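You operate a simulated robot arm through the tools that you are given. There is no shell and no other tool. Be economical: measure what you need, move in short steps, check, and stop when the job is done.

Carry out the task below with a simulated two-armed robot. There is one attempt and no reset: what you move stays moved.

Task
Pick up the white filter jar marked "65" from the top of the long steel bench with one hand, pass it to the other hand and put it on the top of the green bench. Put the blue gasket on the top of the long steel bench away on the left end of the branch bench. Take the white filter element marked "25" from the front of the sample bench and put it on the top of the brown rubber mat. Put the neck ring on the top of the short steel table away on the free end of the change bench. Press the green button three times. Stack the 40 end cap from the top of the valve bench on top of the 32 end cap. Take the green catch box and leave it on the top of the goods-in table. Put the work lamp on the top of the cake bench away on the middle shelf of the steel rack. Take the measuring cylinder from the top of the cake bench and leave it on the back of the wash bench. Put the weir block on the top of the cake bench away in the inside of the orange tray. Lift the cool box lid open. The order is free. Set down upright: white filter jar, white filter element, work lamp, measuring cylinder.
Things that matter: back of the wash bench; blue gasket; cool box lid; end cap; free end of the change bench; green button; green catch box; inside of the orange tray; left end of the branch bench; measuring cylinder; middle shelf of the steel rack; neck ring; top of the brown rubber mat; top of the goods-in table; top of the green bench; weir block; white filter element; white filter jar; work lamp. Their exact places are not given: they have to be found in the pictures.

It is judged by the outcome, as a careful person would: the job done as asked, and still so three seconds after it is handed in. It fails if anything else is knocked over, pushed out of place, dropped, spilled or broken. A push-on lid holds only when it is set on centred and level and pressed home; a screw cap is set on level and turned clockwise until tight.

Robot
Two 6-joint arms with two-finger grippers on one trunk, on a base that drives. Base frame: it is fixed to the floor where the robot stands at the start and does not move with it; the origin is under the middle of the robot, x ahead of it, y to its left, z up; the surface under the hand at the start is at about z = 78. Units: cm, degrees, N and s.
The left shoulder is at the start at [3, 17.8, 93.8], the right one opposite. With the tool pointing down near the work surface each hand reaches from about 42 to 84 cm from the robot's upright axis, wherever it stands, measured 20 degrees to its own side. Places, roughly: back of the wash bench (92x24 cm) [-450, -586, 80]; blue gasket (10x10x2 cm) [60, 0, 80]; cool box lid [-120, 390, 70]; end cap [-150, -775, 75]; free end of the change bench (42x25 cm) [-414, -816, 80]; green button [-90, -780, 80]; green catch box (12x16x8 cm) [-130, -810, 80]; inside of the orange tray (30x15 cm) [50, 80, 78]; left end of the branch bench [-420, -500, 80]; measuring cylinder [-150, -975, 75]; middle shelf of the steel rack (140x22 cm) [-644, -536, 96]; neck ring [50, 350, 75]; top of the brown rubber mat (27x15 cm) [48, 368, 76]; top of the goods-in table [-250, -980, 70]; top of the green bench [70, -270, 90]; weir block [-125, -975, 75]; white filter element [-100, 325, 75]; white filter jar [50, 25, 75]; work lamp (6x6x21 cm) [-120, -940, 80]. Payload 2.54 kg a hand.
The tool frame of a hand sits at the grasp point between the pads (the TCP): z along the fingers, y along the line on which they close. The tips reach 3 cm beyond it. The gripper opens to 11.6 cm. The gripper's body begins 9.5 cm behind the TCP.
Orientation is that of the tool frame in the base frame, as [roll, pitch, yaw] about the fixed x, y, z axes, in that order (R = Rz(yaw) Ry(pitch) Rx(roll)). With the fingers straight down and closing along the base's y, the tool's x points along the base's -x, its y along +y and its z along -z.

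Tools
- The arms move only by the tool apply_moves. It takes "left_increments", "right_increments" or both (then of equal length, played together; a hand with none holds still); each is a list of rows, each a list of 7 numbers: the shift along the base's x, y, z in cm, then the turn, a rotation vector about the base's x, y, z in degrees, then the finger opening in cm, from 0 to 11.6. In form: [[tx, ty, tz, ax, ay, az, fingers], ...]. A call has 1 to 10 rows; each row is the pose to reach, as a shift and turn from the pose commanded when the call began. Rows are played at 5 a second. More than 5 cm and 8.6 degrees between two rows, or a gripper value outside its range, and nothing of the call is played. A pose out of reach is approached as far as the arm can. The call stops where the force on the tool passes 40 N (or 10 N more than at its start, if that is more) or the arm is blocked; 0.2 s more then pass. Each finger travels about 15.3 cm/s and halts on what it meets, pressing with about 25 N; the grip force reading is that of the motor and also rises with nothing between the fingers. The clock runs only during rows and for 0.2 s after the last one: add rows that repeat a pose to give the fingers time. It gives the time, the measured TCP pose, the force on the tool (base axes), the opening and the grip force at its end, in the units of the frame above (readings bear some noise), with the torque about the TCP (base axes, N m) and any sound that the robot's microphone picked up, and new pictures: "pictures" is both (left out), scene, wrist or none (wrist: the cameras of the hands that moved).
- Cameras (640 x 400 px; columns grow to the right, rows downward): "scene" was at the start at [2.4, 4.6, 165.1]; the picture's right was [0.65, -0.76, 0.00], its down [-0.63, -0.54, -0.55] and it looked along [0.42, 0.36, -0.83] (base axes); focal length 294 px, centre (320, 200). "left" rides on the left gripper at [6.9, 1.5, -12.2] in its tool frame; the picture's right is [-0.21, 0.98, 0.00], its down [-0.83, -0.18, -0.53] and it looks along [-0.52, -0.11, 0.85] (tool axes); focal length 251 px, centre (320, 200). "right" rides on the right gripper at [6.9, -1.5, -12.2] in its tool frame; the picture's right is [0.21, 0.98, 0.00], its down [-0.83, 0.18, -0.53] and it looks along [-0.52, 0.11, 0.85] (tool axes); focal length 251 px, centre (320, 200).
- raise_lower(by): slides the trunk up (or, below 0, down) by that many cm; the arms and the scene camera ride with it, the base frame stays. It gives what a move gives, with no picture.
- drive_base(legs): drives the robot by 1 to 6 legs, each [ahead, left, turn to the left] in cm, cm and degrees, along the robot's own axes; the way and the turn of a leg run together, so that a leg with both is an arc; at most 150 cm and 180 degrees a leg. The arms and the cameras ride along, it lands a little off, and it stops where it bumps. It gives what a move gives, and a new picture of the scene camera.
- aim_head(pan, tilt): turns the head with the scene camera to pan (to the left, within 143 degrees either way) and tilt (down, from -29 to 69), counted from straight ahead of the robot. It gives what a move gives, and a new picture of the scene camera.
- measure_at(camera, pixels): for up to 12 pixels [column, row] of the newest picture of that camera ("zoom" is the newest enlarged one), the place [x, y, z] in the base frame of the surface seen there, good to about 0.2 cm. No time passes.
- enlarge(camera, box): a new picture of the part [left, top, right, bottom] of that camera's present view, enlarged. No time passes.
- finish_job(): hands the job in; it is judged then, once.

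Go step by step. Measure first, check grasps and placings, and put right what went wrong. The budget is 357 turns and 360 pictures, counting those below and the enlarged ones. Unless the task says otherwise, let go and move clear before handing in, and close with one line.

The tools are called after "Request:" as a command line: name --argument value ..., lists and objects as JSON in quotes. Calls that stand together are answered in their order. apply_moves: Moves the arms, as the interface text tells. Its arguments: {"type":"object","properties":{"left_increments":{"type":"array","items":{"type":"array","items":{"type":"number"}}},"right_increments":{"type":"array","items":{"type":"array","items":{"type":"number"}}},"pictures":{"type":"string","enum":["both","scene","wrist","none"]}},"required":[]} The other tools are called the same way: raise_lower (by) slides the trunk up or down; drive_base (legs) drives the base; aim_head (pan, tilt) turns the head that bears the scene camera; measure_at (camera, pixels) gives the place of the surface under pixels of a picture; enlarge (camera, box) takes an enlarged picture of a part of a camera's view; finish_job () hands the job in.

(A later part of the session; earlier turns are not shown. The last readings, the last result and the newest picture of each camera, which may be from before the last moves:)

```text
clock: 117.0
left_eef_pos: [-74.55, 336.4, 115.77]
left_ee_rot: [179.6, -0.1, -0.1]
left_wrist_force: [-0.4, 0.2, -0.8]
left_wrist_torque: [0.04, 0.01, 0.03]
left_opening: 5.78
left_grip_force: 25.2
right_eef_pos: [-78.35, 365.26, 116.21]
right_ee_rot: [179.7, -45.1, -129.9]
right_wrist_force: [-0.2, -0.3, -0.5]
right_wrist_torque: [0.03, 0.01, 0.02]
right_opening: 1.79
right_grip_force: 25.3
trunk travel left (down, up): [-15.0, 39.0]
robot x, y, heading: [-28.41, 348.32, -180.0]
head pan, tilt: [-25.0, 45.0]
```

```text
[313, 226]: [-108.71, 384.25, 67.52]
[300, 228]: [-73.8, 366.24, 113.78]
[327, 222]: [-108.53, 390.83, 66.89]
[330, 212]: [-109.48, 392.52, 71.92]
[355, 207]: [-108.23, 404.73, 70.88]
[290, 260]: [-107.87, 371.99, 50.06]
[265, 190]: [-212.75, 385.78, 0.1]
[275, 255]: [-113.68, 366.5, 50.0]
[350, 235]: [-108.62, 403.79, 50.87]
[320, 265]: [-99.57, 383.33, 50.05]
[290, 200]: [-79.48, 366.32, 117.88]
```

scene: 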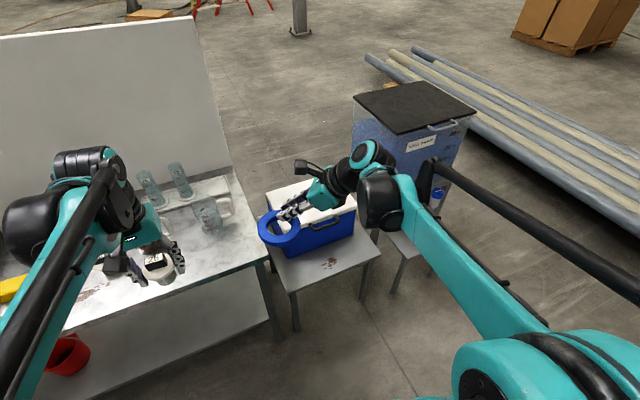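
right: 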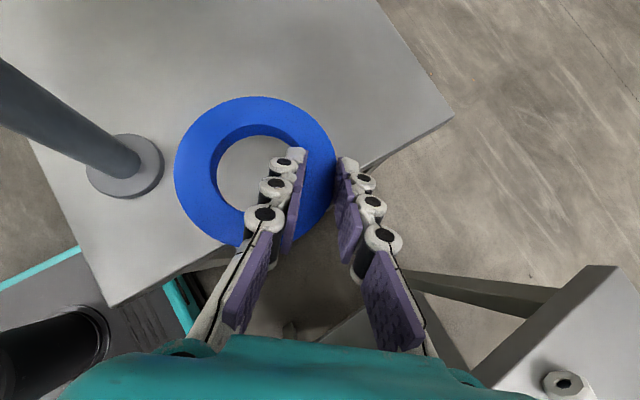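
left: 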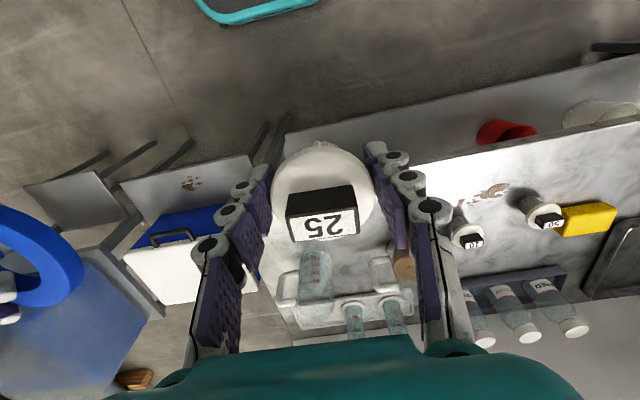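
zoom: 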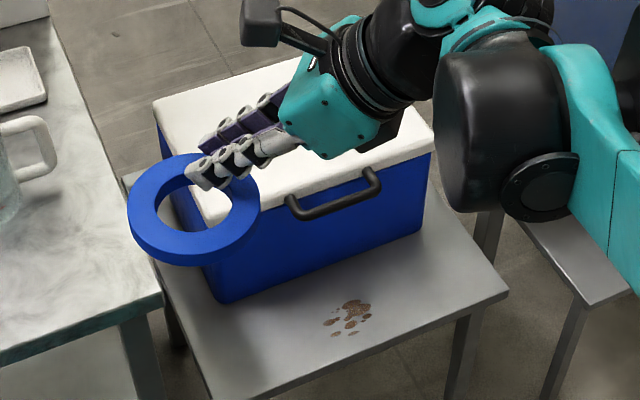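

Cool box front x≈-108.5, lid top z 72, handle at y≈382–395. Next turn around to face the short table with the brown mat.

Request:
drive_base --legs '[[0, 0, 90], [0, 0, 90]]'

Request:
aim_head --pan 5 --tilt 45

```text
clock: 125.0
left_eef_pos: [18.49, 360.32, 115.86]
left_ee_rot: [179.6, 0.0, 179.4]
left_wrist_force: [0.2, -0.5, -0.4]
left_wrist_torque: [0.02, -0.01, -0.03]
left_opening: 5.79
left_grip_force: 25.1
right_eef_pos: [21.94, 331.28, 116.19]
right_ee_rot: [179.8, -44.9, 49.6]
right_wrist_force: [-0.5, 0.0, -0.6]
right_wrist_torque: [-0.01, 0.0, 0.01]
right_opening: 1.78
right_grip_force: 24.9
trunk travel left (down, up): [-15.0, 39.0]
robot x, y, heading: [-28.47, 348.42, -0.5]
head pan, tilt: [-25.0, 45.0]
```

scene: 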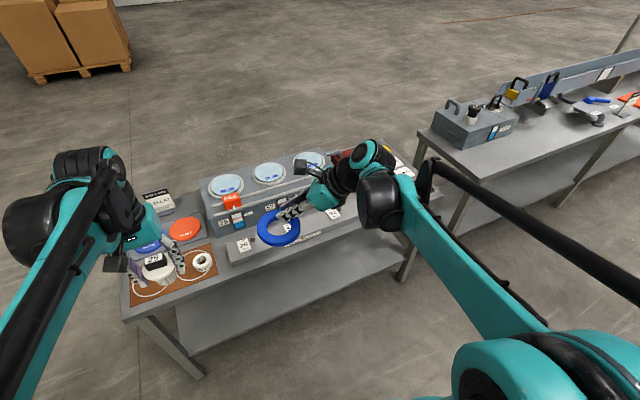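

```text
clock: 126.0
left_eef_pos: [18.52, 360.35, 115.78]
left_ee_rot: [179.7, -0.1, 179.4]
left_wrist_force: [0.8, 0.3, -1.3]
left_wrist_torque: [0.0, 0.03, 0.02]
left_opening: 5.78
left_grip_force: 25.4
right_eef_pos: [22.16, 331.26, 116.03]
right_ee_rot: [179.7, -45.0, 49.7]
right_wrist_force: [-0.3, -0.4, -1.3]
right_wrist_torque: [-0.04, -0.02, -0.05]
right_opening: 1.8
right_grip_force: 25.2
trunk travel left (down, up): [-15.0, 39.0]
robot x, y, heading: [-28.42, 348.46, -0.5]
head pan, tilt: [5.0, 45.0]
```

scene: 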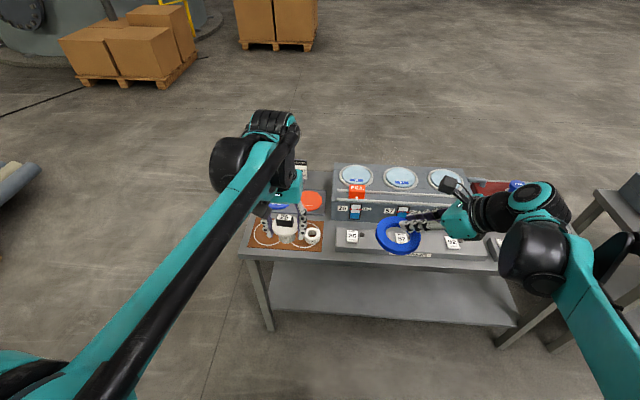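

Request:
enlarge --camera "scene" --box '[235, 155, 345, 265]'

Request:
enlarge --camera "left" --box '[0, 0, 640, 400]'

Request:
measure_at --camera "scene" --pixels '[[312, 234], [320, 247], [255, 246], [262, 235], [323, 222], [310, 203], [245, 250], [312, 244], [305, 228]]'

```text
3.64 times, centred on (290, 210) of scene
```

zoom: 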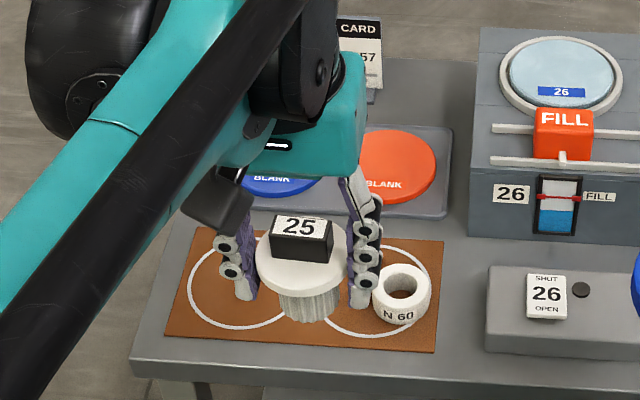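

```text
1.00 times, centred on (320, 200) of left (not enlarged: the box is as wide or as high as the picture)
```

zoom: 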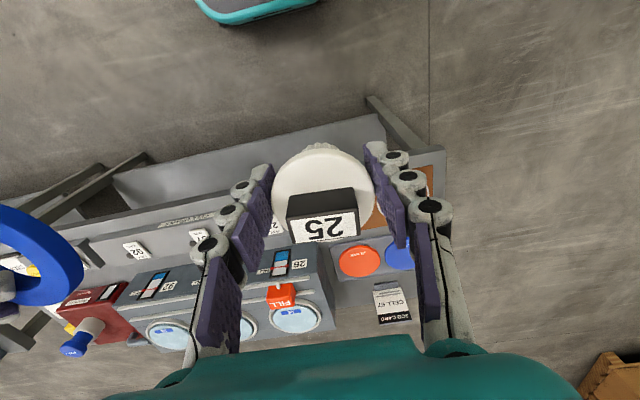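

```text
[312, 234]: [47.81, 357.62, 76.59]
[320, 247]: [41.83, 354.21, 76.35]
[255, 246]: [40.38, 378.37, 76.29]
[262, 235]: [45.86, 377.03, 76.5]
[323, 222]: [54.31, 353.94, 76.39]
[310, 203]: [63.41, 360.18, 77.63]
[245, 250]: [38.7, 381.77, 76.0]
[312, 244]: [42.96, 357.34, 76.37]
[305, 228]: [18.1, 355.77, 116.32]
```

The mat spans x 40–55, y 353–380, z 76.3; the neck ring "N 60" sits at its right-front corner. I'll drive closer and put the element at about (47,372).

Request:
drive_base --legs '[[8, 4, 0.5]]'

```text
clock: 127.1
left_eef_pos: [26.44, 364.82, 115.71]
left_ee_rot: [179.6, -0.2, -180.0]
left_wrist_force: [0.9, -0.2, -1.2]
left_wrist_torque: [-0.04, 0.07, 0.01]
left_opening: 5.78
left_grip_force: 26.0
right_eef_pos: [30.41, 335.87, 116.2]
right_ee_rot: [179.8, -45.0, 50.2]
right_wrist_force: [-0.2, 0.1, -0.7]
right_wrist_torque: [-0.02, 0.06, -0.03]
right_opening: 1.82
right_grip_force: 25.4
trunk travel left (down, up): [-15.0, 39.0]
robot x, y, heading: [-20.06, 352.62, 0.2]
head pan, tilt: [5.0, 45.0]
```

scene: 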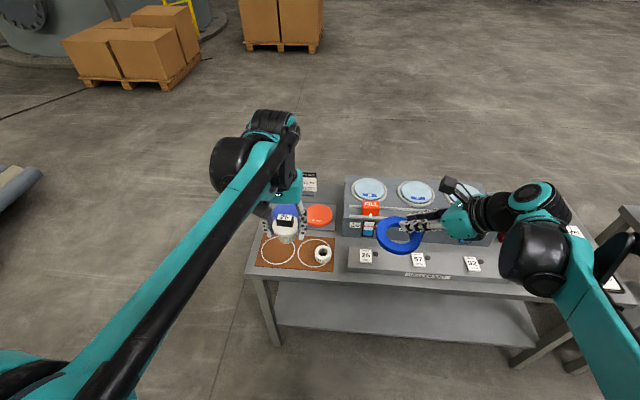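

Request:
apply_moves --left_increments '[[4, 1.6, -1, 0, 0, 0, 3], [8, 3.2, -2, 0, 0, 0, 3], [12, 4.8, -3, 0, 0, 0, 3], [16, 6.2, -4, 0, 0, 0, 3], [20, 7.7, -5, 0, 0, 0, 3], [20, 7.7, -10, 0, 0, 0, 3], [20, 7.7, -15, 0, 0, 0, 3], [20, 7.7, -20, 0, 0, 0, 3], [20, 7.7, -25, 0, 0, 0, 3], [20, 7.7, -30, 0, 0, 0, 3]]' --pictures "wrist"

```text
clock: 129.3
left_eef_pos: [46.54, 372.58, 85.52]
left_ee_rot: [179.6, -0.1, -179.9]
left_wrist_force: [-0.4, 0.1, -1.2]
left_wrist_torque: [-0.04, 0.0, -0.02]
left_opening: 5.77
left_grip_force: 24.8
right_eef_pos: [30.34, 335.94, 116.15]
right_ee_rot: [179.9, -45.0, 50.2]
right_wrist_force: [0.5, -0.6, -0.9]
right_wrist_torque: [-0.05, -0.03, -0.02]
right_opening: 1.77
right_grip_force: 24.8
trunk travel left (down, up): [-15.0, 39.0]
robot x, y, heading: [-20.29, 352.45, 0.3]
head pan, tilt: [5.0, 45.0]
```

left: 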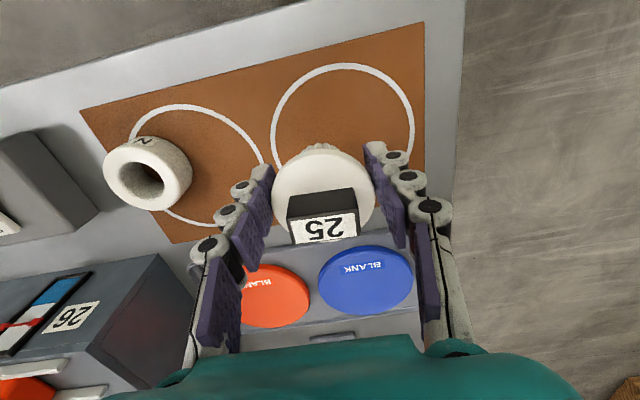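

Request:
apply_moves --left_increments '[[0, 0, -2, 0, 0, 0, 3], [0, 0, -3.6, 0, 0, 0, 3], [0, 0, -4.2, 0, 0, 0, 3], [0, 0, -4.5, 0, 0, 0, 3]]' --pictures "none"

```text
clock: 130.3
left_eef_pos: [46.45, 372.43, 81.33]
left_ee_rot: [179.7, -0.1, -180.0]
left_wrist_force: [0.4, -0.3, 0.1]
left_wrist_torque: [0.01, -0.01, -0.02]
left_opening: 5.79
left_grip_force: 25.2
right_eef_pos: [30.38, 335.72, 116.22]
right_ee_rot: [179.8, -45.0, 50.2]
right_wrist_force: [-0.1, -0.2, -0.9]
right_wrist_torque: [-0.04, -0.04, 0.01]
right_opening: 1.81
right_grip_force: 25.0
trunk travel left (down, up): [-15.0, 39.0]
robot x, y, heading: [-19.94, 352.55, 0.2]
head pan, tilt: [5.0, 45.0]
```

Request:
apply_moves --left_increments '[[0, 0, -0.2, 0, 0, 0, 3], [0, 0, -0.5, 0, 0, 0, 3]]' --pictures "none"

```text
clock: 131.0
left_eef_pos: [46.48, 372.45, 80.97]
left_ee_rot: [179.4, 0.1, 179.9]
left_wrist_force: [-3.8, 1.9, 23.0]
left_wrist_torque: [0.54, 0.04, 0.07]
left_opening: 5.84
left_grip_force: 25.0
right_eef_pos: [30.08, 335.74, 116.24]
right_ee_rot: [179.6, -45.2, 50.3]
right_wrist_force: [-0.2, -0.3, -1.7]
right_wrist_torque: [0.0, -0.02, -0.01]
right_opening: 1.79
right_grip_force: 24.9
trunk travel left (down, up): [-15.0, 39.0]
robot x, y, heading: [-20.1, 352.59, -0.0]
head pan, tilt: [5.0, 45.0]
stopped in row 2 (left hand): the force on the tool passed its limit at 42 N (the readings are from after the stop); the commanded pose is now the measured one
```

Contact made. Release and lift straight up.

Request:
apply_moves --left_increments '[[0, 0, 0.1, 0, 0, 0, 7], [0, 0, 0.1, 0, 0, 0, 8.5], [0, 0, 0.1, 0, 0, 0, 8.5], [0, 0, 4.5, 0, 0, 0, 8.5], [0, 0, 9, 0, 0, 0, 8.5], [-2, -3, 12, 0, 0, 0, 8.5], [-3, -7, 14, 0, 0, 0, 8.5], [-3, -11, 16, 0, 0, 0, 8.5]]' --pictures "wrist"

```text
clock: 132.8
left_eef_pos: [43.23, 361.44, 96.92]
left_ee_rot: [179.5, 0.1, 180.0]
left_wrist_force: [0.4, 0.1, 0.2]
left_wrist_torque: [0.04, 0.01, 0.01]
left_opening: 8.54
left_grip_force: 0.0
right_eef_pos: [30.34, 335.7, 116.22]
right_ee_rot: [179.8, -45.0, 50.2]
right_wrist_force: [0.6, 0.1, 0.1]
right_wrist_torque: [-0.01, -0.02, 0.01]
right_opening: 1.79
right_grip_force: 25.2
trunk travel left (down, up): [-15.0, 39.0]
robot x, y, heading: [-20.29, 352.65, 0.5]
head pan, tilt: [5.0, 45.0]
```

left: 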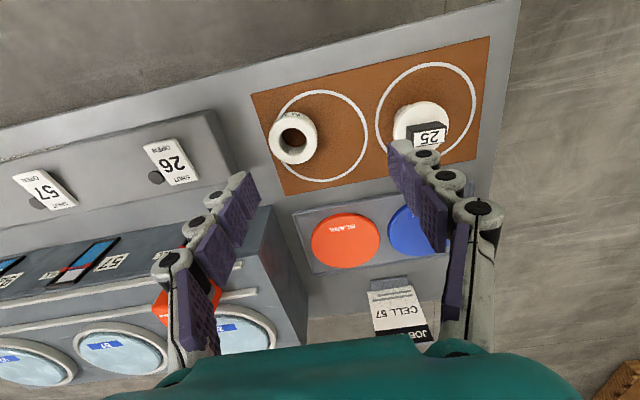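

Element stands upright on the mat. Measure the neck ring for later, then turn back for the cool box lid.

Request:
measure_at --camera "left" --pixels '[[280, 125], [310, 120], [295, 105], [295, 155], [272, 140], [318, 130], [293, 133], [300, 120]]'

Request:
apply_moves --left_increments '[[-4, 0, 2, 0, 0, 0, 8.5], [-8, 0, 5, 0, 0, 0, 8.5], [-12, 0, 8, 0, 0, 0, 8.5], [-16, 0, 11, 0, 0, 0, 6], [-18, 0, 15, 0, 0, 0, 4]]' --pictures "none"

Request:
drive_base --legs '[[-14, 20, 0], [0, 20, 90], [0, 0, 90]]'

```text
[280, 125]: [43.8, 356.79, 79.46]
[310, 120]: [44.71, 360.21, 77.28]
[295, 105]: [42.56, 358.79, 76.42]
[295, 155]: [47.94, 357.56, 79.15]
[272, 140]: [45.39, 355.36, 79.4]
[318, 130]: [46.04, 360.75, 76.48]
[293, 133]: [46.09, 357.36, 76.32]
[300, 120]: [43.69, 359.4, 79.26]
```

```text
clock: 134.0
left_eef_pos: [25.41, 361.5, 111.9]
left_ee_rot: [179.6, 0.1, -179.9]
left_wrist_force: [0.1, -0.7, -0.1]
left_wrist_torque: [0.0, 0.0, 0.0]
left_opening: 3.98
left_grip_force: 0.0
right_eef_pos: [30.24, 335.84, 116.14]
right_ee_rot: [179.6, -45.1, 50.2]
right_wrist_force: [-1.2, -0.6, -1.0]
right_wrist_torque: [-0.04, -0.05, 0.02]
right_opening: 1.78
right_grip_force: 25.1
trunk travel left (down, up): [-15.0, 39.0]
robot x, y, heading: [-20.12, 352.38, 0.1]
head pan, tilt: [5.0, 45.0]
```

```text
clock: 143.3
left_eef_pos: [-92.93, 382.06, 111.93]
left_ee_rot: [179.6, 0.1, -5.6]
left_wrist_force: [0.2, 0.2, 0.4]
left_wrist_torque: [-0.03, 0.02, -0.02]
left_opening: 4.02
left_grip_force: 0.1
right_eef_pos: [-95.21, 408.18, 116.18]
right_ee_rot: [179.8, -45.0, -135.5]
right_wrist_force: [0.4, -0.7, -0.8]
right_wrist_torque: [0.05, 0.06, 0.0]
right_opening: 1.8
right_grip_force: 24.7
trunk travel left (down, up): [-15.0, 39.0]
robot x, y, heading: [-47.07, 386.54, 174.6]
head pan, tilt: [5.0, 45.0]
```

scene: 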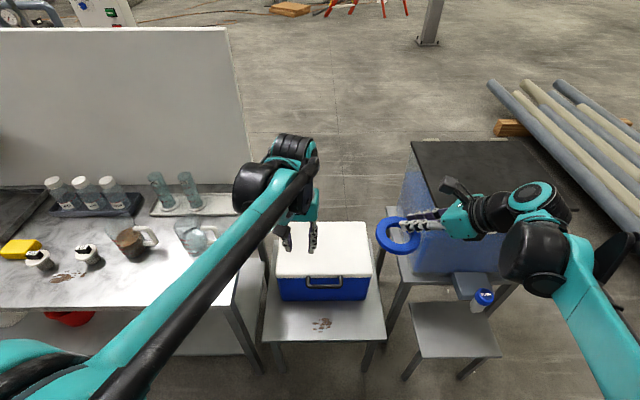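

Request:
enlarge --camera "scene" --box '[250, 210, 390, 340]'

Request:
measure_at --camera "scene" --pixels '[[324, 286], [308, 280], [340, 280], [324, 277], [324, 281], [280, 275], [368, 275], [362, 222], [275, 240], [324, 296], [324, 310]]'

```text
3.08 times, centred on (320, 275) of scene
```

zoom: 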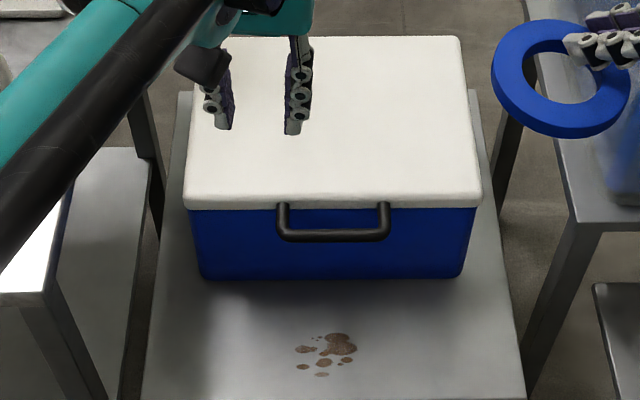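

```text
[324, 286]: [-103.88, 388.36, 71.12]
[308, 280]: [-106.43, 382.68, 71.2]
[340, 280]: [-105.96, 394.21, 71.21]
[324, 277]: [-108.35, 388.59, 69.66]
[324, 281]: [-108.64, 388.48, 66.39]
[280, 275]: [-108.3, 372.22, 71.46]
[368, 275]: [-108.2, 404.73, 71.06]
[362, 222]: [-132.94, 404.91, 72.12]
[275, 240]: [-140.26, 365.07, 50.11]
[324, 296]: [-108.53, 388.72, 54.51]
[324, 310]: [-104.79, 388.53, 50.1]
```

The handle bar is at x≈-104, z≈71, y 383–394. I'll shift the base a little and yaw the left hand so the jaws can straddle the bar.

Request:
drive_base --legs '[[-4, -10, 5.4]]'

Request:
apply_moves --left_increments '[[0.5, 0, 0, 0, 0, -8.5, 4], [1, 0, 0, 0, 0, -17, 4], [1.5, 0, 0, 0, 0, -25.5, 4], [2, 0, 0, 0, 0, -34, 4], [2.5, 0, 0, 0, 0, -42.5, 4], [3, 0, 0, 0, 0, -51, 4], [3.5, 0, 0, 0, 0, -59.5, 4], [4, 0, 0, 0, 0, -68, 4], [4.5, 0, 0, 0, 0, -76.5, 4], [5, 0, 0, 0, 0, -85, 4]]' --pictures "none"

```text
clock: 144.4
left_eef_pos: [-87.76, 387.51, 111.94]
left_ee_rot: [179.4, 0.1, -0.3]
left_wrist_force: [0.2, -0.3, -0.2]
left_wrist_torque: [-0.07, 0.01, 0.0]
left_opening: 3.99
left_grip_force: 0.1
right_eef_pos: [-92.3, 413.31, 116.17]
right_ee_rot: [179.8, -45.1, -130.1]
right_wrist_force: [0.8, 1.2, -0.7]
right_wrist_torque: [0.01, 0.04, 0.0]
right_opening: 1.79
right_grip_force: 25.1
trunk travel left (down, up): [-15.0, 39.0]
robot x, y, heading: [-42.03, 396.39, 179.9]
head pan, tilt: [5.0, 45.0]
```

scene: 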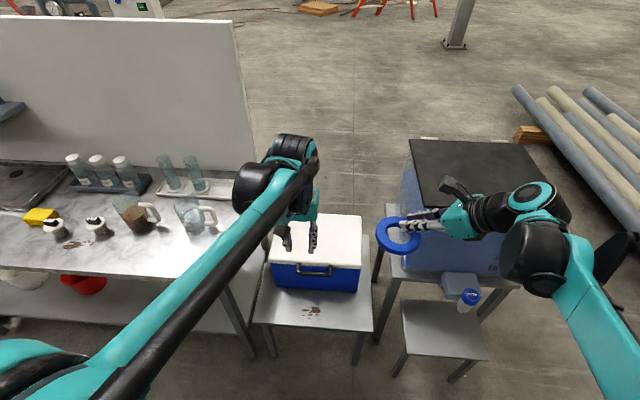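

```text
clock: 146.6
left_eef_pos: [-82.7, 387.56, 111.85]
left_ee_rot: [179.5, 0.0, -85.5]
left_wrist_force: [0.1, 0.2, -0.3]
left_wrist_torque: [-0.01, 0.01, -0.01]
left_opening: 4.01
left_grip_force: 0.1
right_eef_pos: [-92.44, 413.38, 116.15]
right_ee_rot: [179.8, -45.0, -130.2]
right_wrist_force: [-0.5, 0.4, -1.2]
right_wrist_torque: [0.03, -0.01, 0.0]
right_opening: 1.82
right_grip_force: 25.4
trunk travel left (down, up): [-15.0, 39.0]
robot x, y, heading: [-42.21, 396.16, 179.8]
head pan, tilt: [5.0, 45.0]
```

Request:
apply_moves --left_increments '[[-1.5, 0.2, -4, 0, 5.6, 0, 2.6], [-3, 0.4, -8, 0, 11.2, 0, 2.6], [-4.5, 0.6, -12, 0, 16.8, 0, 2.6], [-6, 0.8, -16, 0, 22.4, 0, 2.6], [-7.5, 0.9, -20, 0, 28, 0, 2.6], [-9, 0.9, -24, 0, 33.6, 0, 2.6], [-10.5, 0.9, -28, 0, 39.3, 0, 2.6], [-12, 0.9, -32, 0, 45, 0, 2.6], [-12, 0.9, -32, 0, 45, 0, 2.6]]' --pictures "both"

```text
clock: 148.6
left_eef_pos: [-101.89, 390.75, 87.39]
left_ee_rot: [134.6, 3.2, -86.7]
left_wrist_force: [-1.0, -0.7, -0.5]
left_wrist_torque: [0.02, 0.0, -0.01]
left_opening: 2.61
left_grip_force: 0.0
left hand out of reach, approached as far as the arm can: row 6, 7, 8, 9
right_eef_pos: [-92.22, 413.19, 116.31]
right_ee_rot: [179.6, -45.1, -130.2]
right_wrist_force: [-0.4, 0.0, 0.3]
right_wrist_torque: [0.06, 0.03, -0.01]
right_opening: 1.78
right_grip_force: 24.9
trunk travel left (down, up): [-15.0, 39.0]
robot x, y, heading: [-42.27, 396.16, 179.8]
head pan, tilt: [5.0, 45.0]
```

scene: 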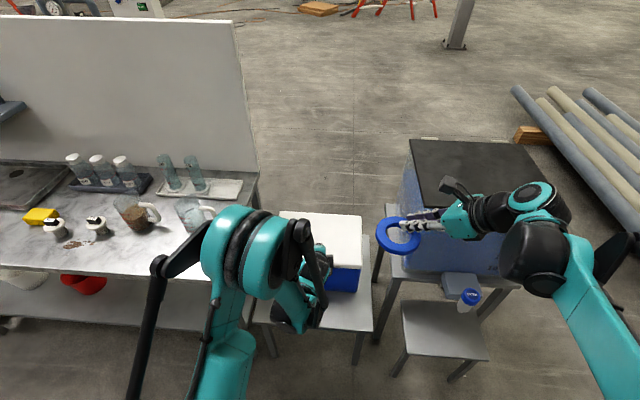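
left: 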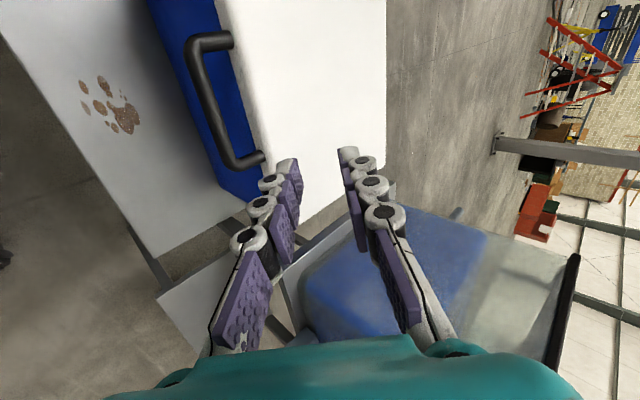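

Request:
drive_base --legs '[[-13, 0, 0]]'

Request:
apply_moves --left_increments '[[-1, -0.5, -2, 0, 0, 0, 2.6], [-2, -1, -4, 0, 0, 0, 2.6], [-3, -1.5, -6, 0, 0, 0, 2.6]]' --pictures "wrist"

```text
clock: 149.9
left_eef_pos: [-89.11, 390.79, 87.52]
left_ee_rot: [134.7, 3.2, -86.7]
left_wrist_force: [0.8, 0.0, 0.4]
left_wrist_torque: [0.0, 0.03, 0.0]
left_opening: 2.6
left_grip_force: 0.1
right_eef_pos: [-79.56, 413.3, 116.31]
right_ee_rot: [179.7, -45.2, -130.2]
right_wrist_force: [0.5, 0.0, -0.5]
right_wrist_torque: [0.05, 0.05, 0.0]
right_opening: 1.8
right_grip_force: 25.3
trunk travel left (down, up): [-15.0, 39.0]
robot x, y, heading: [-29.23, 396.35, 179.5]
head pan, tilt: [5.0, 45.0]
```

scene: 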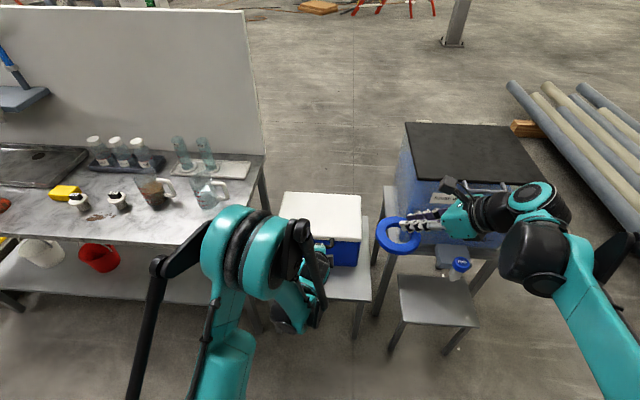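

```text
clock: 150.7
left_eef_pos: [-94.03, 389.68, 82.65]
left_ee_rot: [134.9, 3.3, -86.8]
left_wrist_force: [-0.4, 0.3, -0.5]
left_wrist_torque: [0.02, -0.01, -0.01]
left_opening: 2.62
left_grip_force: 0.1
left hand out of reach, approached as far as the arm can: row 1, 2, 3
right_eef_pos: [-79.76, 413.34, 116.11]
right_ee_rot: [179.8, -45.0, -130.2]
right_wrist_force: [-0.1, 0.1, -0.8]
right_wrist_torque: [0.04, 0.01, 0.01]
right_opening: 1.8
right_grip_force: 25.2
trunk travel left (down, up): [-15.0, 39.0]
robot x, y, heading: [-29.39, 396.01, 179.7]
head pan, tilt: [5.0, 45.0]
```

left: 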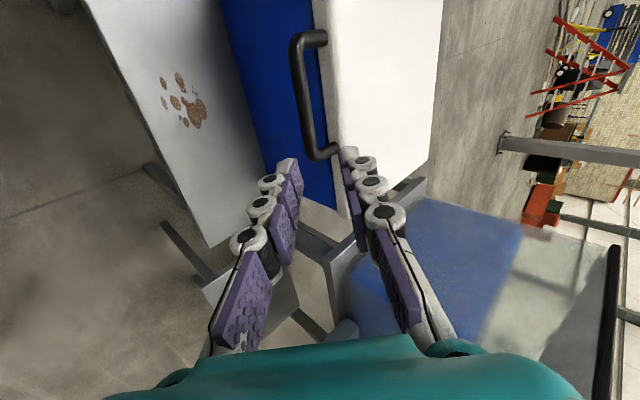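

Request:
apply_moves --left_increments '[[-3, -0.4, -3, 0, 0, 0, 2.6], [-6, -0.8, -6, 0, 0, 0, 2.6], [-8, -1, -9, 0, 0, 0, 2.6], [-8, -1, -9, 0, 0, 0, 2.6]]' --pictures "wrist"

```text
clock: 151.7
left_eef_pos: [-101.96, 388.82, 73.7]
left_ee_rot: [134.7, 3.3, -86.7]
left_wrist_force: [-0.2, -0.8, 0.3]
left_wrist_torque: [0.01, -0.01, 0.02]
left_opening: 2.57
left_grip_force: 0.1
right_eef_pos: [-79.55, 413.3, 116.22]
right_ee_rot: [179.7, -45.0, -130.2]
right_wrist_force: [-0.1, 0.5, 0.1]
right_wrist_torque: [0.06, 0.05, 0.01]
right_opening: 1.81
right_grip_force: 25.2
trunk travel left (down, up): [-15.0, 39.0]
robot x, y, heading: [-29.39, 396.13, 179.7]
head pan, tilt: [5.0, 45.0]
```

left: 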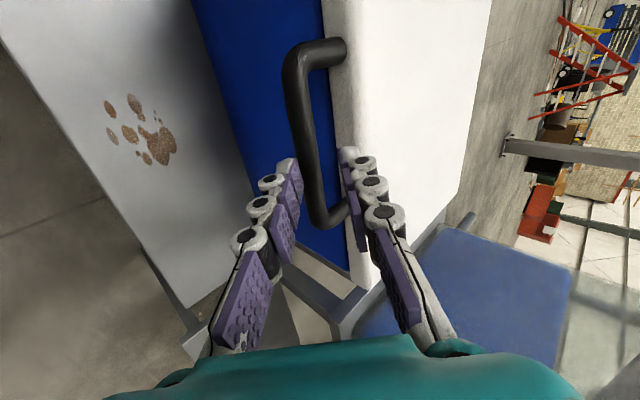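

Request:
apply_moves --left_increments '[[-1.2, -0.3, -1.8, 0, 0, 0, 2.6], [-1.2, -0.3, -1.8, 0, 0, 0, 1.5], [-1.2, -0.3, -1.8, 0, 0, 0, 0.5], [-1.2, -0.3, -1.8, 0, 0, 0, 0.5]]' --pictures "wrist"

```text
clock: 152.7
left_eef_pos: [-103.08, 388.48, 71.94]
left_ee_rot: [134.7, 3.2, -86.8]
left_wrist_force: [2.4, -2.2, -1.6]
left_wrist_torque: [-0.82, -0.1, -0.59]
left_opening: 1.62
left_grip_force: 41.8
right_eef_pos: [-79.74, 413.23, 116.19]
right_ee_rot: [179.7, -45.0, -130.1]
right_wrist_force: [0.6, -0.6, -1.1]
right_wrist_torque: [0.0, 0.0, -0.02]
right_opening: 1.8
right_grip_force: 24.9
trunk travel left (down, up): [-15.0, 39.0]
robot x, y, heading: [-29.4, 396.21, 179.8]
head pan, tilt: [5.0, 45.0]
```

left: 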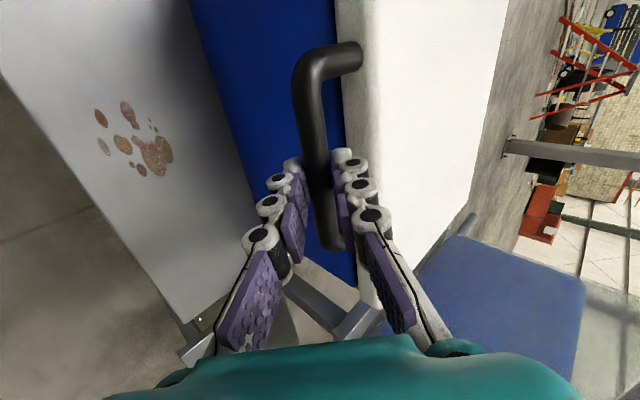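

The bar is gripped. Lift along the hinge arc (radius ≈28.7).

Request:
apply_moves --left_increments '[[-0.3, 0, 4, 0, 0, 0, 0.5], [-1.1, 0, 7.9, 0, 0, 0, 0.5], [-2.5, 0, 11.7, 0, 0, 0, 0.5], [-4.4, 0, 15.2, 0, 0, 0, 0.5], [-6.7, 0, 18.4, 0, 0, 0, 0.5], [-9.5, 0, 21.3, 0, 0, 0, 0.5], [-12.6, 0, 23.8, 0, 0, 0, 0.5]]' --pictures "both"

```text
clock: 154.3
left_eef_pos: [-115.72, 388.5, 95.58]
left_ee_rot: [134.9, 3.5, -86.8]
left_wrist_force: [-10.3, 2.3, -15.6]
left_wrist_torque: [-0.04, -0.22, -1.17]
left_opening: 1.68
left_grip_force: 42.6
right_eef_pos: [-79.97, 413.26, 116.08]
right_ee_rot: [179.9, -45.0, -130.3]
right_wrist_force: [0.5, -0.6, -1.4]
right_wrist_torque: [0.06, 0.0, -0.02]
right_opening: 1.78
right_grip_force: 24.6
trunk travel left (down, up): [-15.0, 39.0]
robot x, y, heading: [-29.48, 396.1, 179.8]
head pan, tilt: [5.0, 45.0]
```

scene: 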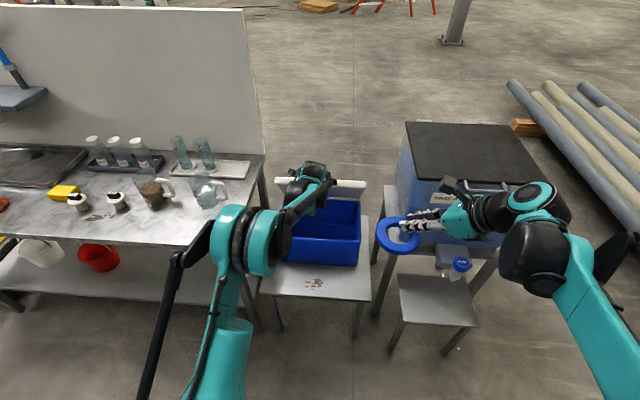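
left: 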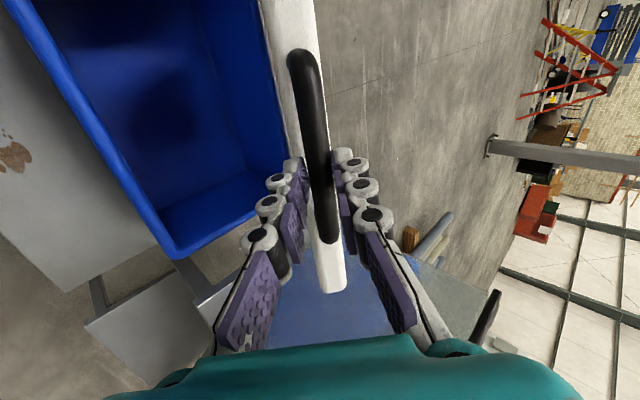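

Request:
apply_moves --left_increments '[[-3.5, 0, 2, 0, 7, 0, 0.5], [-7.2, 0, 3.4, 0, 14, 0, 0.5], [-11, 0, 4.2, 0, 21, 0, 0.5], [-15, 0, 4.4, 0, 28, 0, 0.5], [-18, 0, 4.2, 0, 34, 0, 0.5]]' --pictures "both"

```text
clock: 155.5
left_eef_pos: [-132.34, 388.32, 100.46]
left_ee_rot: [100.6, 4.6, -89.2]
left_wrist_force: [0.9, 0.0, 0.1]
left_wrist_torque: [-0.01, -0.02, 0.05]
left_opening: 0.5
left_grip_force: 0.1
left hand out of reach, approached as far as the arm can: row 5
right_eef_pos: [-79.71, 413.21, 116.27]
right_ee_rot: [179.7, -45.0, -130.2]
right_wrist_force: [0.2, 0.2, -0.9]
right_wrist_torque: [0.01, 0.06, -0.04]
right_opening: 1.79
right_grip_force: 24.5
trunk travel left (down, up): [-15.0, 39.0]
robot x, y, heading: [-29.46, 395.87, 179.8]
head pan, tilt: [5.0, 45.0]
```

scene: 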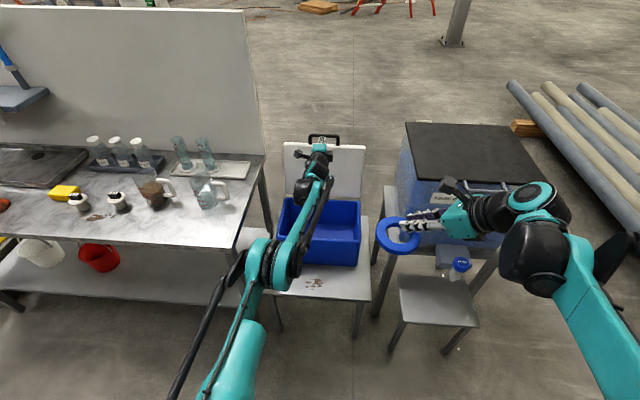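
left: 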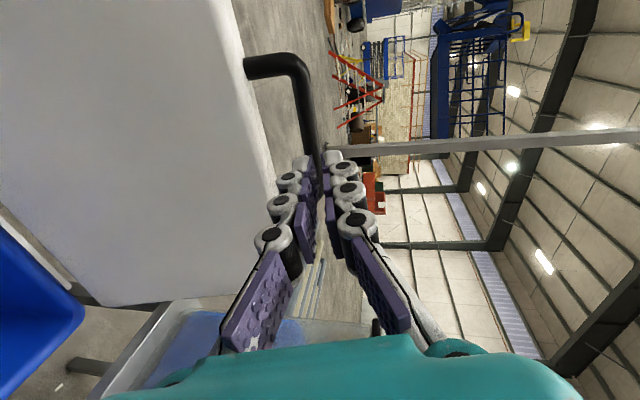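

The bar slipped out but the lid appears to be past vertical. I'll withdraw the hand straight back and look.

Request:
apply_moves --left_increments '[[4, 0, 0, 0, 0, 0, 0.5], [8, 0, 0, 0, 0, 0, 0.5], [12, 0, 1, 0, 0, 0, 0.5], [16, 0, 3, 0, 0, 0, 0.5], [20, 0, 5, 0, 0, 0, 0.5]]' --pictures "scene"

```text
clock: 156.7
left_eef_pos: [-112.57, 387.79, 105.55]
left_ee_rot: [100.6, 4.5, -89.2]
left_wrist_force: [-0.4, -1.1, 0.8]
left_wrist_torque: [0.0, 0.0, -0.02]
left_opening: 0.49
left_grip_force: 0.0
right_eef_pos: [-79.45, 413.2, 116.22]
right_ee_rot: [179.7, -45.1, -130.0]
right_wrist_force: [0.4, 0.5, -0.4]
right_wrist_torque: [0.06, 0.01, -0.04]
right_opening: 1.78
right_grip_force: 25.1
trunk travel left (down, up): [-15.0, 39.0]
robot x, y, heading: [-29.32, 396.52, 179.5]
head pan, tilt: [5.0, 45.0]
```

scene: 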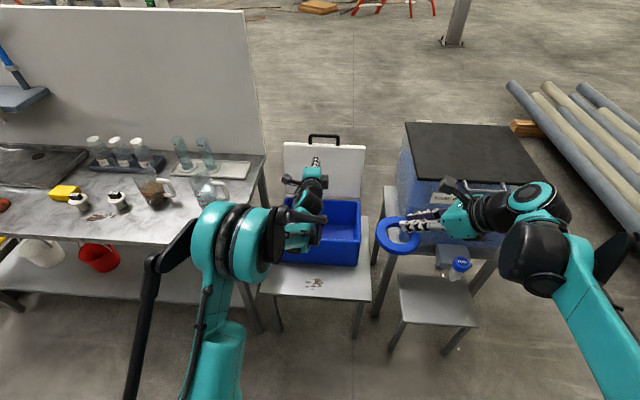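

Request:
measure_at --camera "scene" --pixels '[[350, 150], [350, 190], [325, 136], [290, 150], [325, 240]]'

```text
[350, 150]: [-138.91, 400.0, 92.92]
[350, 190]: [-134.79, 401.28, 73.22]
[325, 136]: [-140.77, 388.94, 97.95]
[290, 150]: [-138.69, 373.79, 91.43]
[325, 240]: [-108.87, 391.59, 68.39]
```

The lid rests open, leaning ~13° past vertical. Now straighten the left hand and turn back to fetch the neck ring.

Request:
apply_moves --left_increments '[[3.5, 0, 0.5, 0, -7.9, 0, 2], [7, 0, 1, 0, -15.8, 0, 4], [10.5, 0, 2, 0, -23.7, 0, 6], [14, 0, 3, 0, -31.6, 0, 8], [17.5, 0, 4, 0, -39.5, 0, 8], [21, 0, 5, 0, -47.4, 0, 8], [24.5, 0, 5, 0, -55.3, 0, 8], [28, 0, 5, 0, -63.2, 0, 8], [31.5, 0, 5, 0, -71.1, 0, 8], [35, 0, 5, 0, -79, 0, 8]]' --pictures "none"

Request:
drive_base --legs '[[0, 44, 0], [0, 0, 90], [0, 0, 90]]'

Request:
aim_head --pan 10 --tilt 45

```text
clock: 158.9
left_eef_pos: [-77.41, 388.06, 110.21]
left_ee_rot: [179.7, -0.1, -85.4]
left_wrist_force: [-0.1, -0.3, -0.3]
left_wrist_torque: [0.03, 0.04, 0.01]
left_opening: 8.01
left_grip_force: 0.0
right_eef_pos: [-79.6, 413.18, 116.22]
right_ee_rot: [179.7, -45.0, -130.2]
right_wrist_force: [0.4, 0.3, -0.3]
right_wrist_torque: [0.03, 0.04, 0.02]
right_opening: 1.8
right_grip_force: 25.4
trunk travel left (down, up): [-15.0, 39.0]
robot x, y, heading: [-29.63, 396.27, 179.8]
head pan, tilt: [5.0, 45.0]
```

```text
clock: 169.1
left_eef_pos: [18.44, 358.5, 110.18]
left_ee_rot: [179.6, 0.2, 91.8]
left_wrist_force: [-0.2, 0.2, -0.9]
left_wrist_torque: [-0.01, 0.01, -0.01]
left_opening: 7.97
left_grip_force: 0.1
right_eef_pos: [19.3, 333.28, 116.18]
right_ee_rot: [179.8, -44.9, 47.1]
right_wrist_force: [-0.1, 0.1, -1.8]
right_wrist_torque: [-0.04, 0.0, 0.0]
right_opening: 1.78
right_grip_force: 25.0
trunk travel left (down, up): [-15.0, 39.0]
robot x, y, heading: [-29.78, 352.83, -3.0]
head pan, tilt: [5.0, 45.0]
```

scene: 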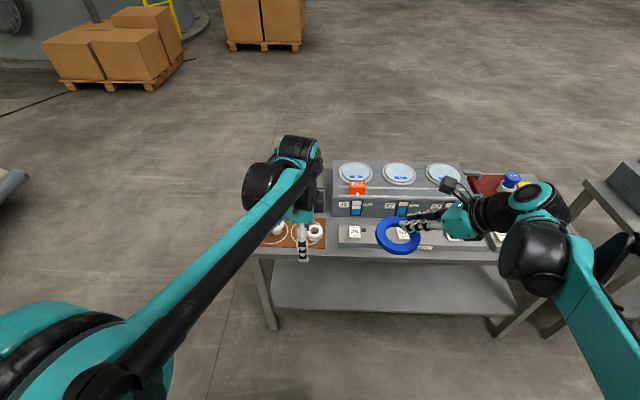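

```text
clock: 169.8
left_eef_pos: [18.54, 358.55, 110.23]
left_ee_rot: [179.6, 0.0, 92.0]
left_wrist_force: [0.1, -0.2, 0.2]
left_wrist_torque: [0.01, 0.01, -0.01]
left_opening: 7.99
left_grip_force: 0.1
right_eef_pos: [19.41, 333.31, 116.27]
right_ee_rot: [179.8, -45.1, 47.1]
right_wrist_force: [-1.4, 0.6, -1.1]
right_wrist_torque: [-0.01, -0.01, -0.01]
right_opening: 1.78
right_grip_force: 24.9
trunk travel left (down, up): [-15.0, 39.0]
robot x, y, heading: [-29.91, 353.04, -3.0]
head pan, tilt: [10.0, 45.0]
```

scene: 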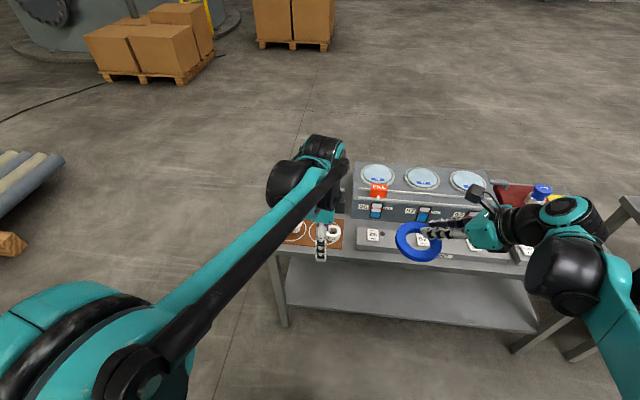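

Request:
drive_base --legs '[[8, 0, 3]]'

Request:
apply_moves --left_increments '[[4, 0, -2, 0, 0, 0, 9], [8, 0, -4, 0, 0, 0, 9], [12, 0, -8, 0, 0, 0, 9], [16, 0, -11, 0, 0, 0, 9], [18, 0, -15, 0, 0, 0, 9]]' --pictures "wrist"

```text
clock: 170.8
left_eef_pos: [26.14, 360.87, 110.08]
left_ee_rot: [179.7, -0.1, 94.9]
left_wrist_force: [0.6, -0.4, -1.3]
left_wrist_torque: [0.01, 0.06, 0.03]
left_opening: 7.99
left_grip_force: 0.1
right_eef_pos: [28.46, 335.63, 116.14]
right_ee_rot: [179.8, -45.0, 49.9]
right_wrist_force: [0.9, -0.6, -1.1]
right_wrist_torque: [-0.04, 0.03, 0.05]
right_opening: 1.8
right_grip_force: 25.1
trunk travel left (down, up): [-15.0, 39.0]
robot x, y, heading: [-21.95, 352.52, -0.3]
head pan, tilt: [10.0, 45.0]
```

scene: 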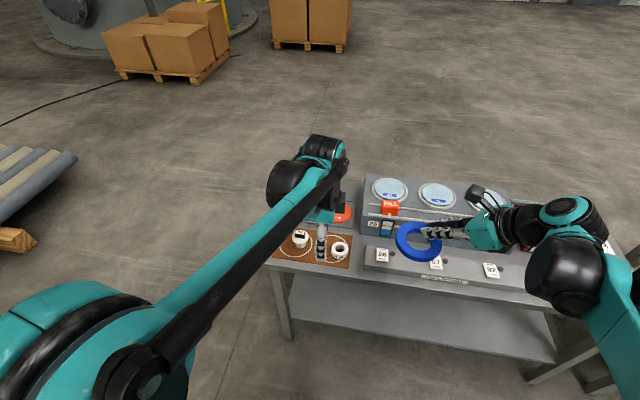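

```text
refused: row 3 steps farther than a row can; nothing moved
```

Request:
apply_moves --left_increments '[[4, -0.6, -2, 0, 0, 0, 9], [8, -1.2, -4, 0, 0, 0, 9], [12, -2, -6.5, 0, 0, 0, 9], [16, -2.5, -9, 0, 0, 0, 9], [19.7, -3, -12, 0, 0, 0, 9]]' --pictures "wrist"

```text
clock: 172.0
left_eef_pos: [46.34, 357.71, 98.26]
left_ee_rot: [179.7, 0.0, 94.8]
left_wrist_force: [0.8, 0.2, -0.9]
left_wrist_torque: [0.0, 0.05, 0.0]
left_opening: 9.0
left_grip_force: 0.0
right_eef_pos: [28.44, 335.72, 116.1]
right_ee_rot: [179.7, -45.0, 49.9]
right_wrist_force: [-0.3, -0.2, -0.7]
right_wrist_torque: [-0.02, 0.01, -0.01]
right_opening: 1.79
right_grip_force: 25.8
trunk travel left (down, up): [-15.0, 39.0]
robot x, y, heading: [-22.1, 352.56, -0.2]
head pan, tilt: [10.0, 45.0]
```

left: 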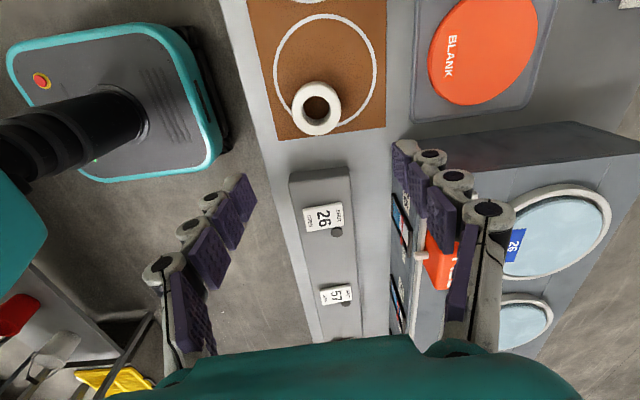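

Request:
measure_at --camera "left" --pixels '[[294, 106], [340, 104], [315, 82], [315, 118], [303, 92], [332, 92], [316, 106], [330, 125]]'

```text
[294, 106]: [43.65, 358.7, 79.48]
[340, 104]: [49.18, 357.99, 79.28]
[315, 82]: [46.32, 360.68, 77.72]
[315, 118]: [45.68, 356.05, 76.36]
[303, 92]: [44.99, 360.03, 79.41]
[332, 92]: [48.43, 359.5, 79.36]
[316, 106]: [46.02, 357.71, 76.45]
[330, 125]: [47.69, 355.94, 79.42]
```

Request:
apply_moves --left_increments '[[0, 0.2, -4.9, 0, 0, 0, 9], [0, 0.2, -9.8, 0, 0, 0, 9], [0, 0.2, -14.7, 0, 0, 0, 9], [0, 0.2, -18.2, 0, 0, 0, 9], [0, 0.2, -18.2, 0, 0, 0, 6], [0, 0.2, -18.2, 0, 0, 0, 4], [0, 0.2, -18.2, 0, 0, 0, 4], [0, 0.2, -15, 0, 0, 0, 4], [0, 0.2, -10.2, 0, 0, 0, 4]]' --pictures "wrist"

```text
clock: 174.0
left_eef_pos: [45.64, 357.87, 88.17]
left_ee_rot: [179.6, 0.0, 94.9]
left_wrist_force: [-0.7, -0.3, -0.7]
left_wrist_torque: [-0.02, -0.02, -0.03]
left_opening: 5.89
left_grip_force: 24.8
right_eef_pos: [28.12, 335.63, 116.22]
right_ee_rot: [179.7, -45.1, 49.9]
right_wrist_force: [0.1, 0.7, -0.7]
right_wrist_torque: [-0.04, -0.04, -0.01]
right_opening: 1.78
right_grip_force: 24.4
trunk travel left (down, up): [-15.0, 39.0]
robot x, y, heading: [-22.25, 352.33, 0.2]
head pan, tilt: [10.0, 45.0]
```

left: 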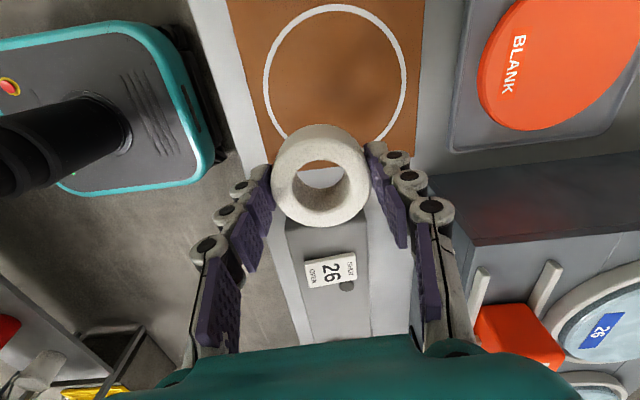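

The ring is held. Raise and pull it in, then head back down the aisle toward the far area.

Request:
apply_moves --left_increments '[[0, 0, 4.9, 0, 0, 0, 4], [0, 0, 9.8, 0, 0, 0, 4], [0, 0, 14.7, 0, 0, 0, 4], [-4, 0, 17.5, 0, 0, 0, 4], [-8.5, 0, 19, 0, 0, 0, 4], [-13, 0, 20, 0, 0, 0, 4], [-18, 0, 20, 0, 0, 0, 4]]' --pictures "none"

Request:
drive_base --legs '[[-10, 0, 0], [0, -120, 0], [0, -120, 0], [0, 0, -90], [0, 0, 0]]'

Request:
aim_head --pan 30 --tilt 15

```text
clock: 175.6
left_eef_pos: [27.73, 357.98, 108.16]
left_ee_rot: [179.6, 0.1, 94.8]
left_wrist_force: [-0.9, 0.6, -1.0]
left_wrist_torque: [0.01, -0.07, 0.02]
left_opening: 5.87
left_grip_force: 24.9
right_eef_pos: [28.04, 335.63, 116.32]
right_ee_rot: [179.6, -45.2, 50.1]
right_wrist_force: [-0.7, -0.3, -1.4]
right_wrist_torque: [-0.06, -0.06, -0.03]
right_opening: 1.77
right_grip_force: 25.0
trunk travel left (down, up): [-15.0, 39.0]
robot x, y, heading: [-22.08, 352.4, -0.2]
head pan, tilt: [10.0, 45.0]
```

```text
clock: 192.3
left_eef_pos: [-22.04, 60.3, 107.97]
left_ee_rot: [179.6, 0.0, 6.7]
left_wrist_force: [-0.5, 0.2, -0.8]
left_wrist_torque: [0.01, -0.02, 0.0]
left_opening: 5.87
left_grip_force: 25.0
right_eef_pos: [-44.34, 59.3, 116.19]
right_ee_rot: [179.8, -45.1, -38.1]
right_wrist_force: [-0.2, -1.2, -2.0]
right_wrist_torque: [-0.03, 0.03, -0.04]
right_opening: 1.78
right_grip_force: 24.2
trunk travel left (down, up): [-15.0, 39.0]
robot x, y, heading: [-29.14, 110.06, -87.6]
head pan, tilt: [10.0, 45.0]
```

scene: 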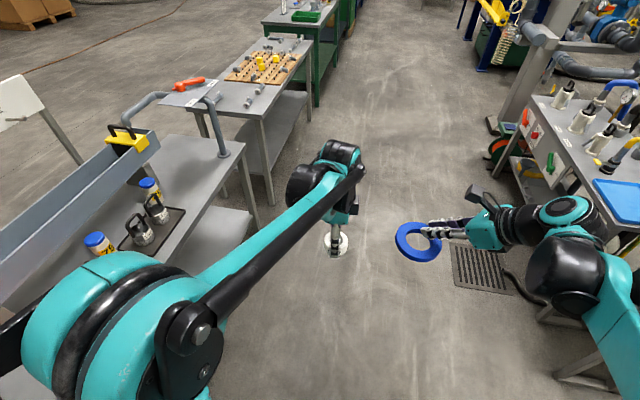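

```text
clock: 193.2
left_eef_pos: [-22.08, 60.29, 108.11]
left_ee_rot: [179.6, 0.0, 6.8]
left_wrist_force: [-0.2, 0.5, -0.3]
left_wrist_torque: [-0.03, -0.04, 0.0]
left_opening: 5.86
left_grip_force: 24.9
right_eef_pos: [-44.3, 59.24, 116.18]
right_ee_rot: [179.8, -45.0, -38.2]
right_wrist_force: [0.2, -0.5, -0.3]
right_wrist_torque: [0.04, 0.0, 0.0]
right_opening: 1.8
right_grip_force: 24.6
trunk travel left (down, up): [-15.0, 39.0]
robot x, y, heading: [-29.26, 110.12, -88.1]
head pan, tilt: [30.0, 15.0]
```

scene: 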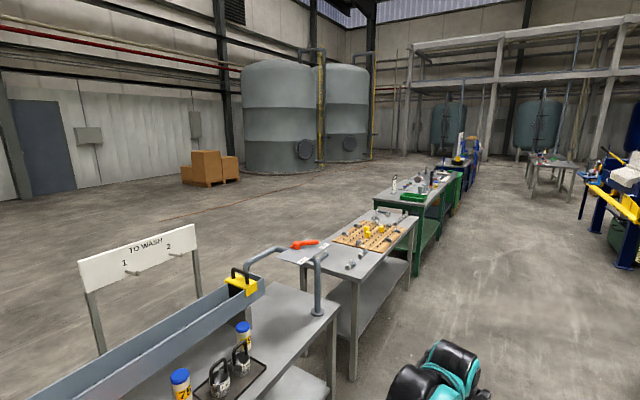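

Request:
aim_head --pan -15 --tilt 18

Request:
measure_at --camera "scene" --pixels '[[320, 80], [320, 120]]'

```text
clock: 194.4
left_eef_pos: [-22.0, 60.26, 108.01]
left_ee_rot: [179.6, 0.0, 6.7]
left_wrist_force: [0.1, 0.3, 0.0]
left_wrist_torque: [0.03, -0.01, 0.04]
left_opening: 5.86
left_grip_force: 24.8
right_eef_pos: [-44.4, 59.31, 116.18]
right_ee_rot: [179.8, -45.0, -38.1]
right_wrist_force: [-0.8, 0.5, -1.2]
right_wrist_torque: [-0.02, 0.01, 0.0]
right_opening: 1.78
right_grip_force: 24.8
trunk travel left (down, up): [-15.0, 39.0]
robot x, y, heading: [-28.94, 110.21, -88.2]
head pan, tilt: [-15.0, 18.0]
```

scene: 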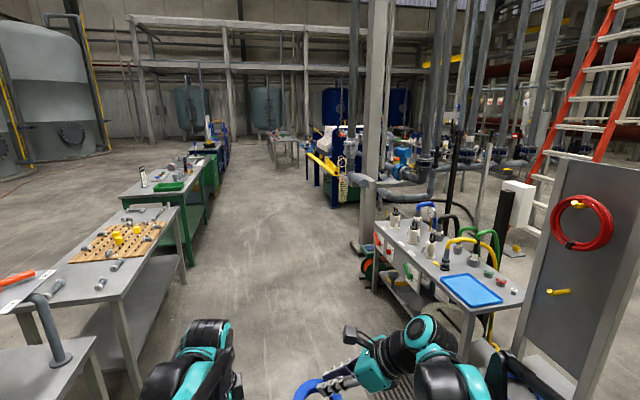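

```text
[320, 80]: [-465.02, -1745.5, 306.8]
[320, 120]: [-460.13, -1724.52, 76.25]
```

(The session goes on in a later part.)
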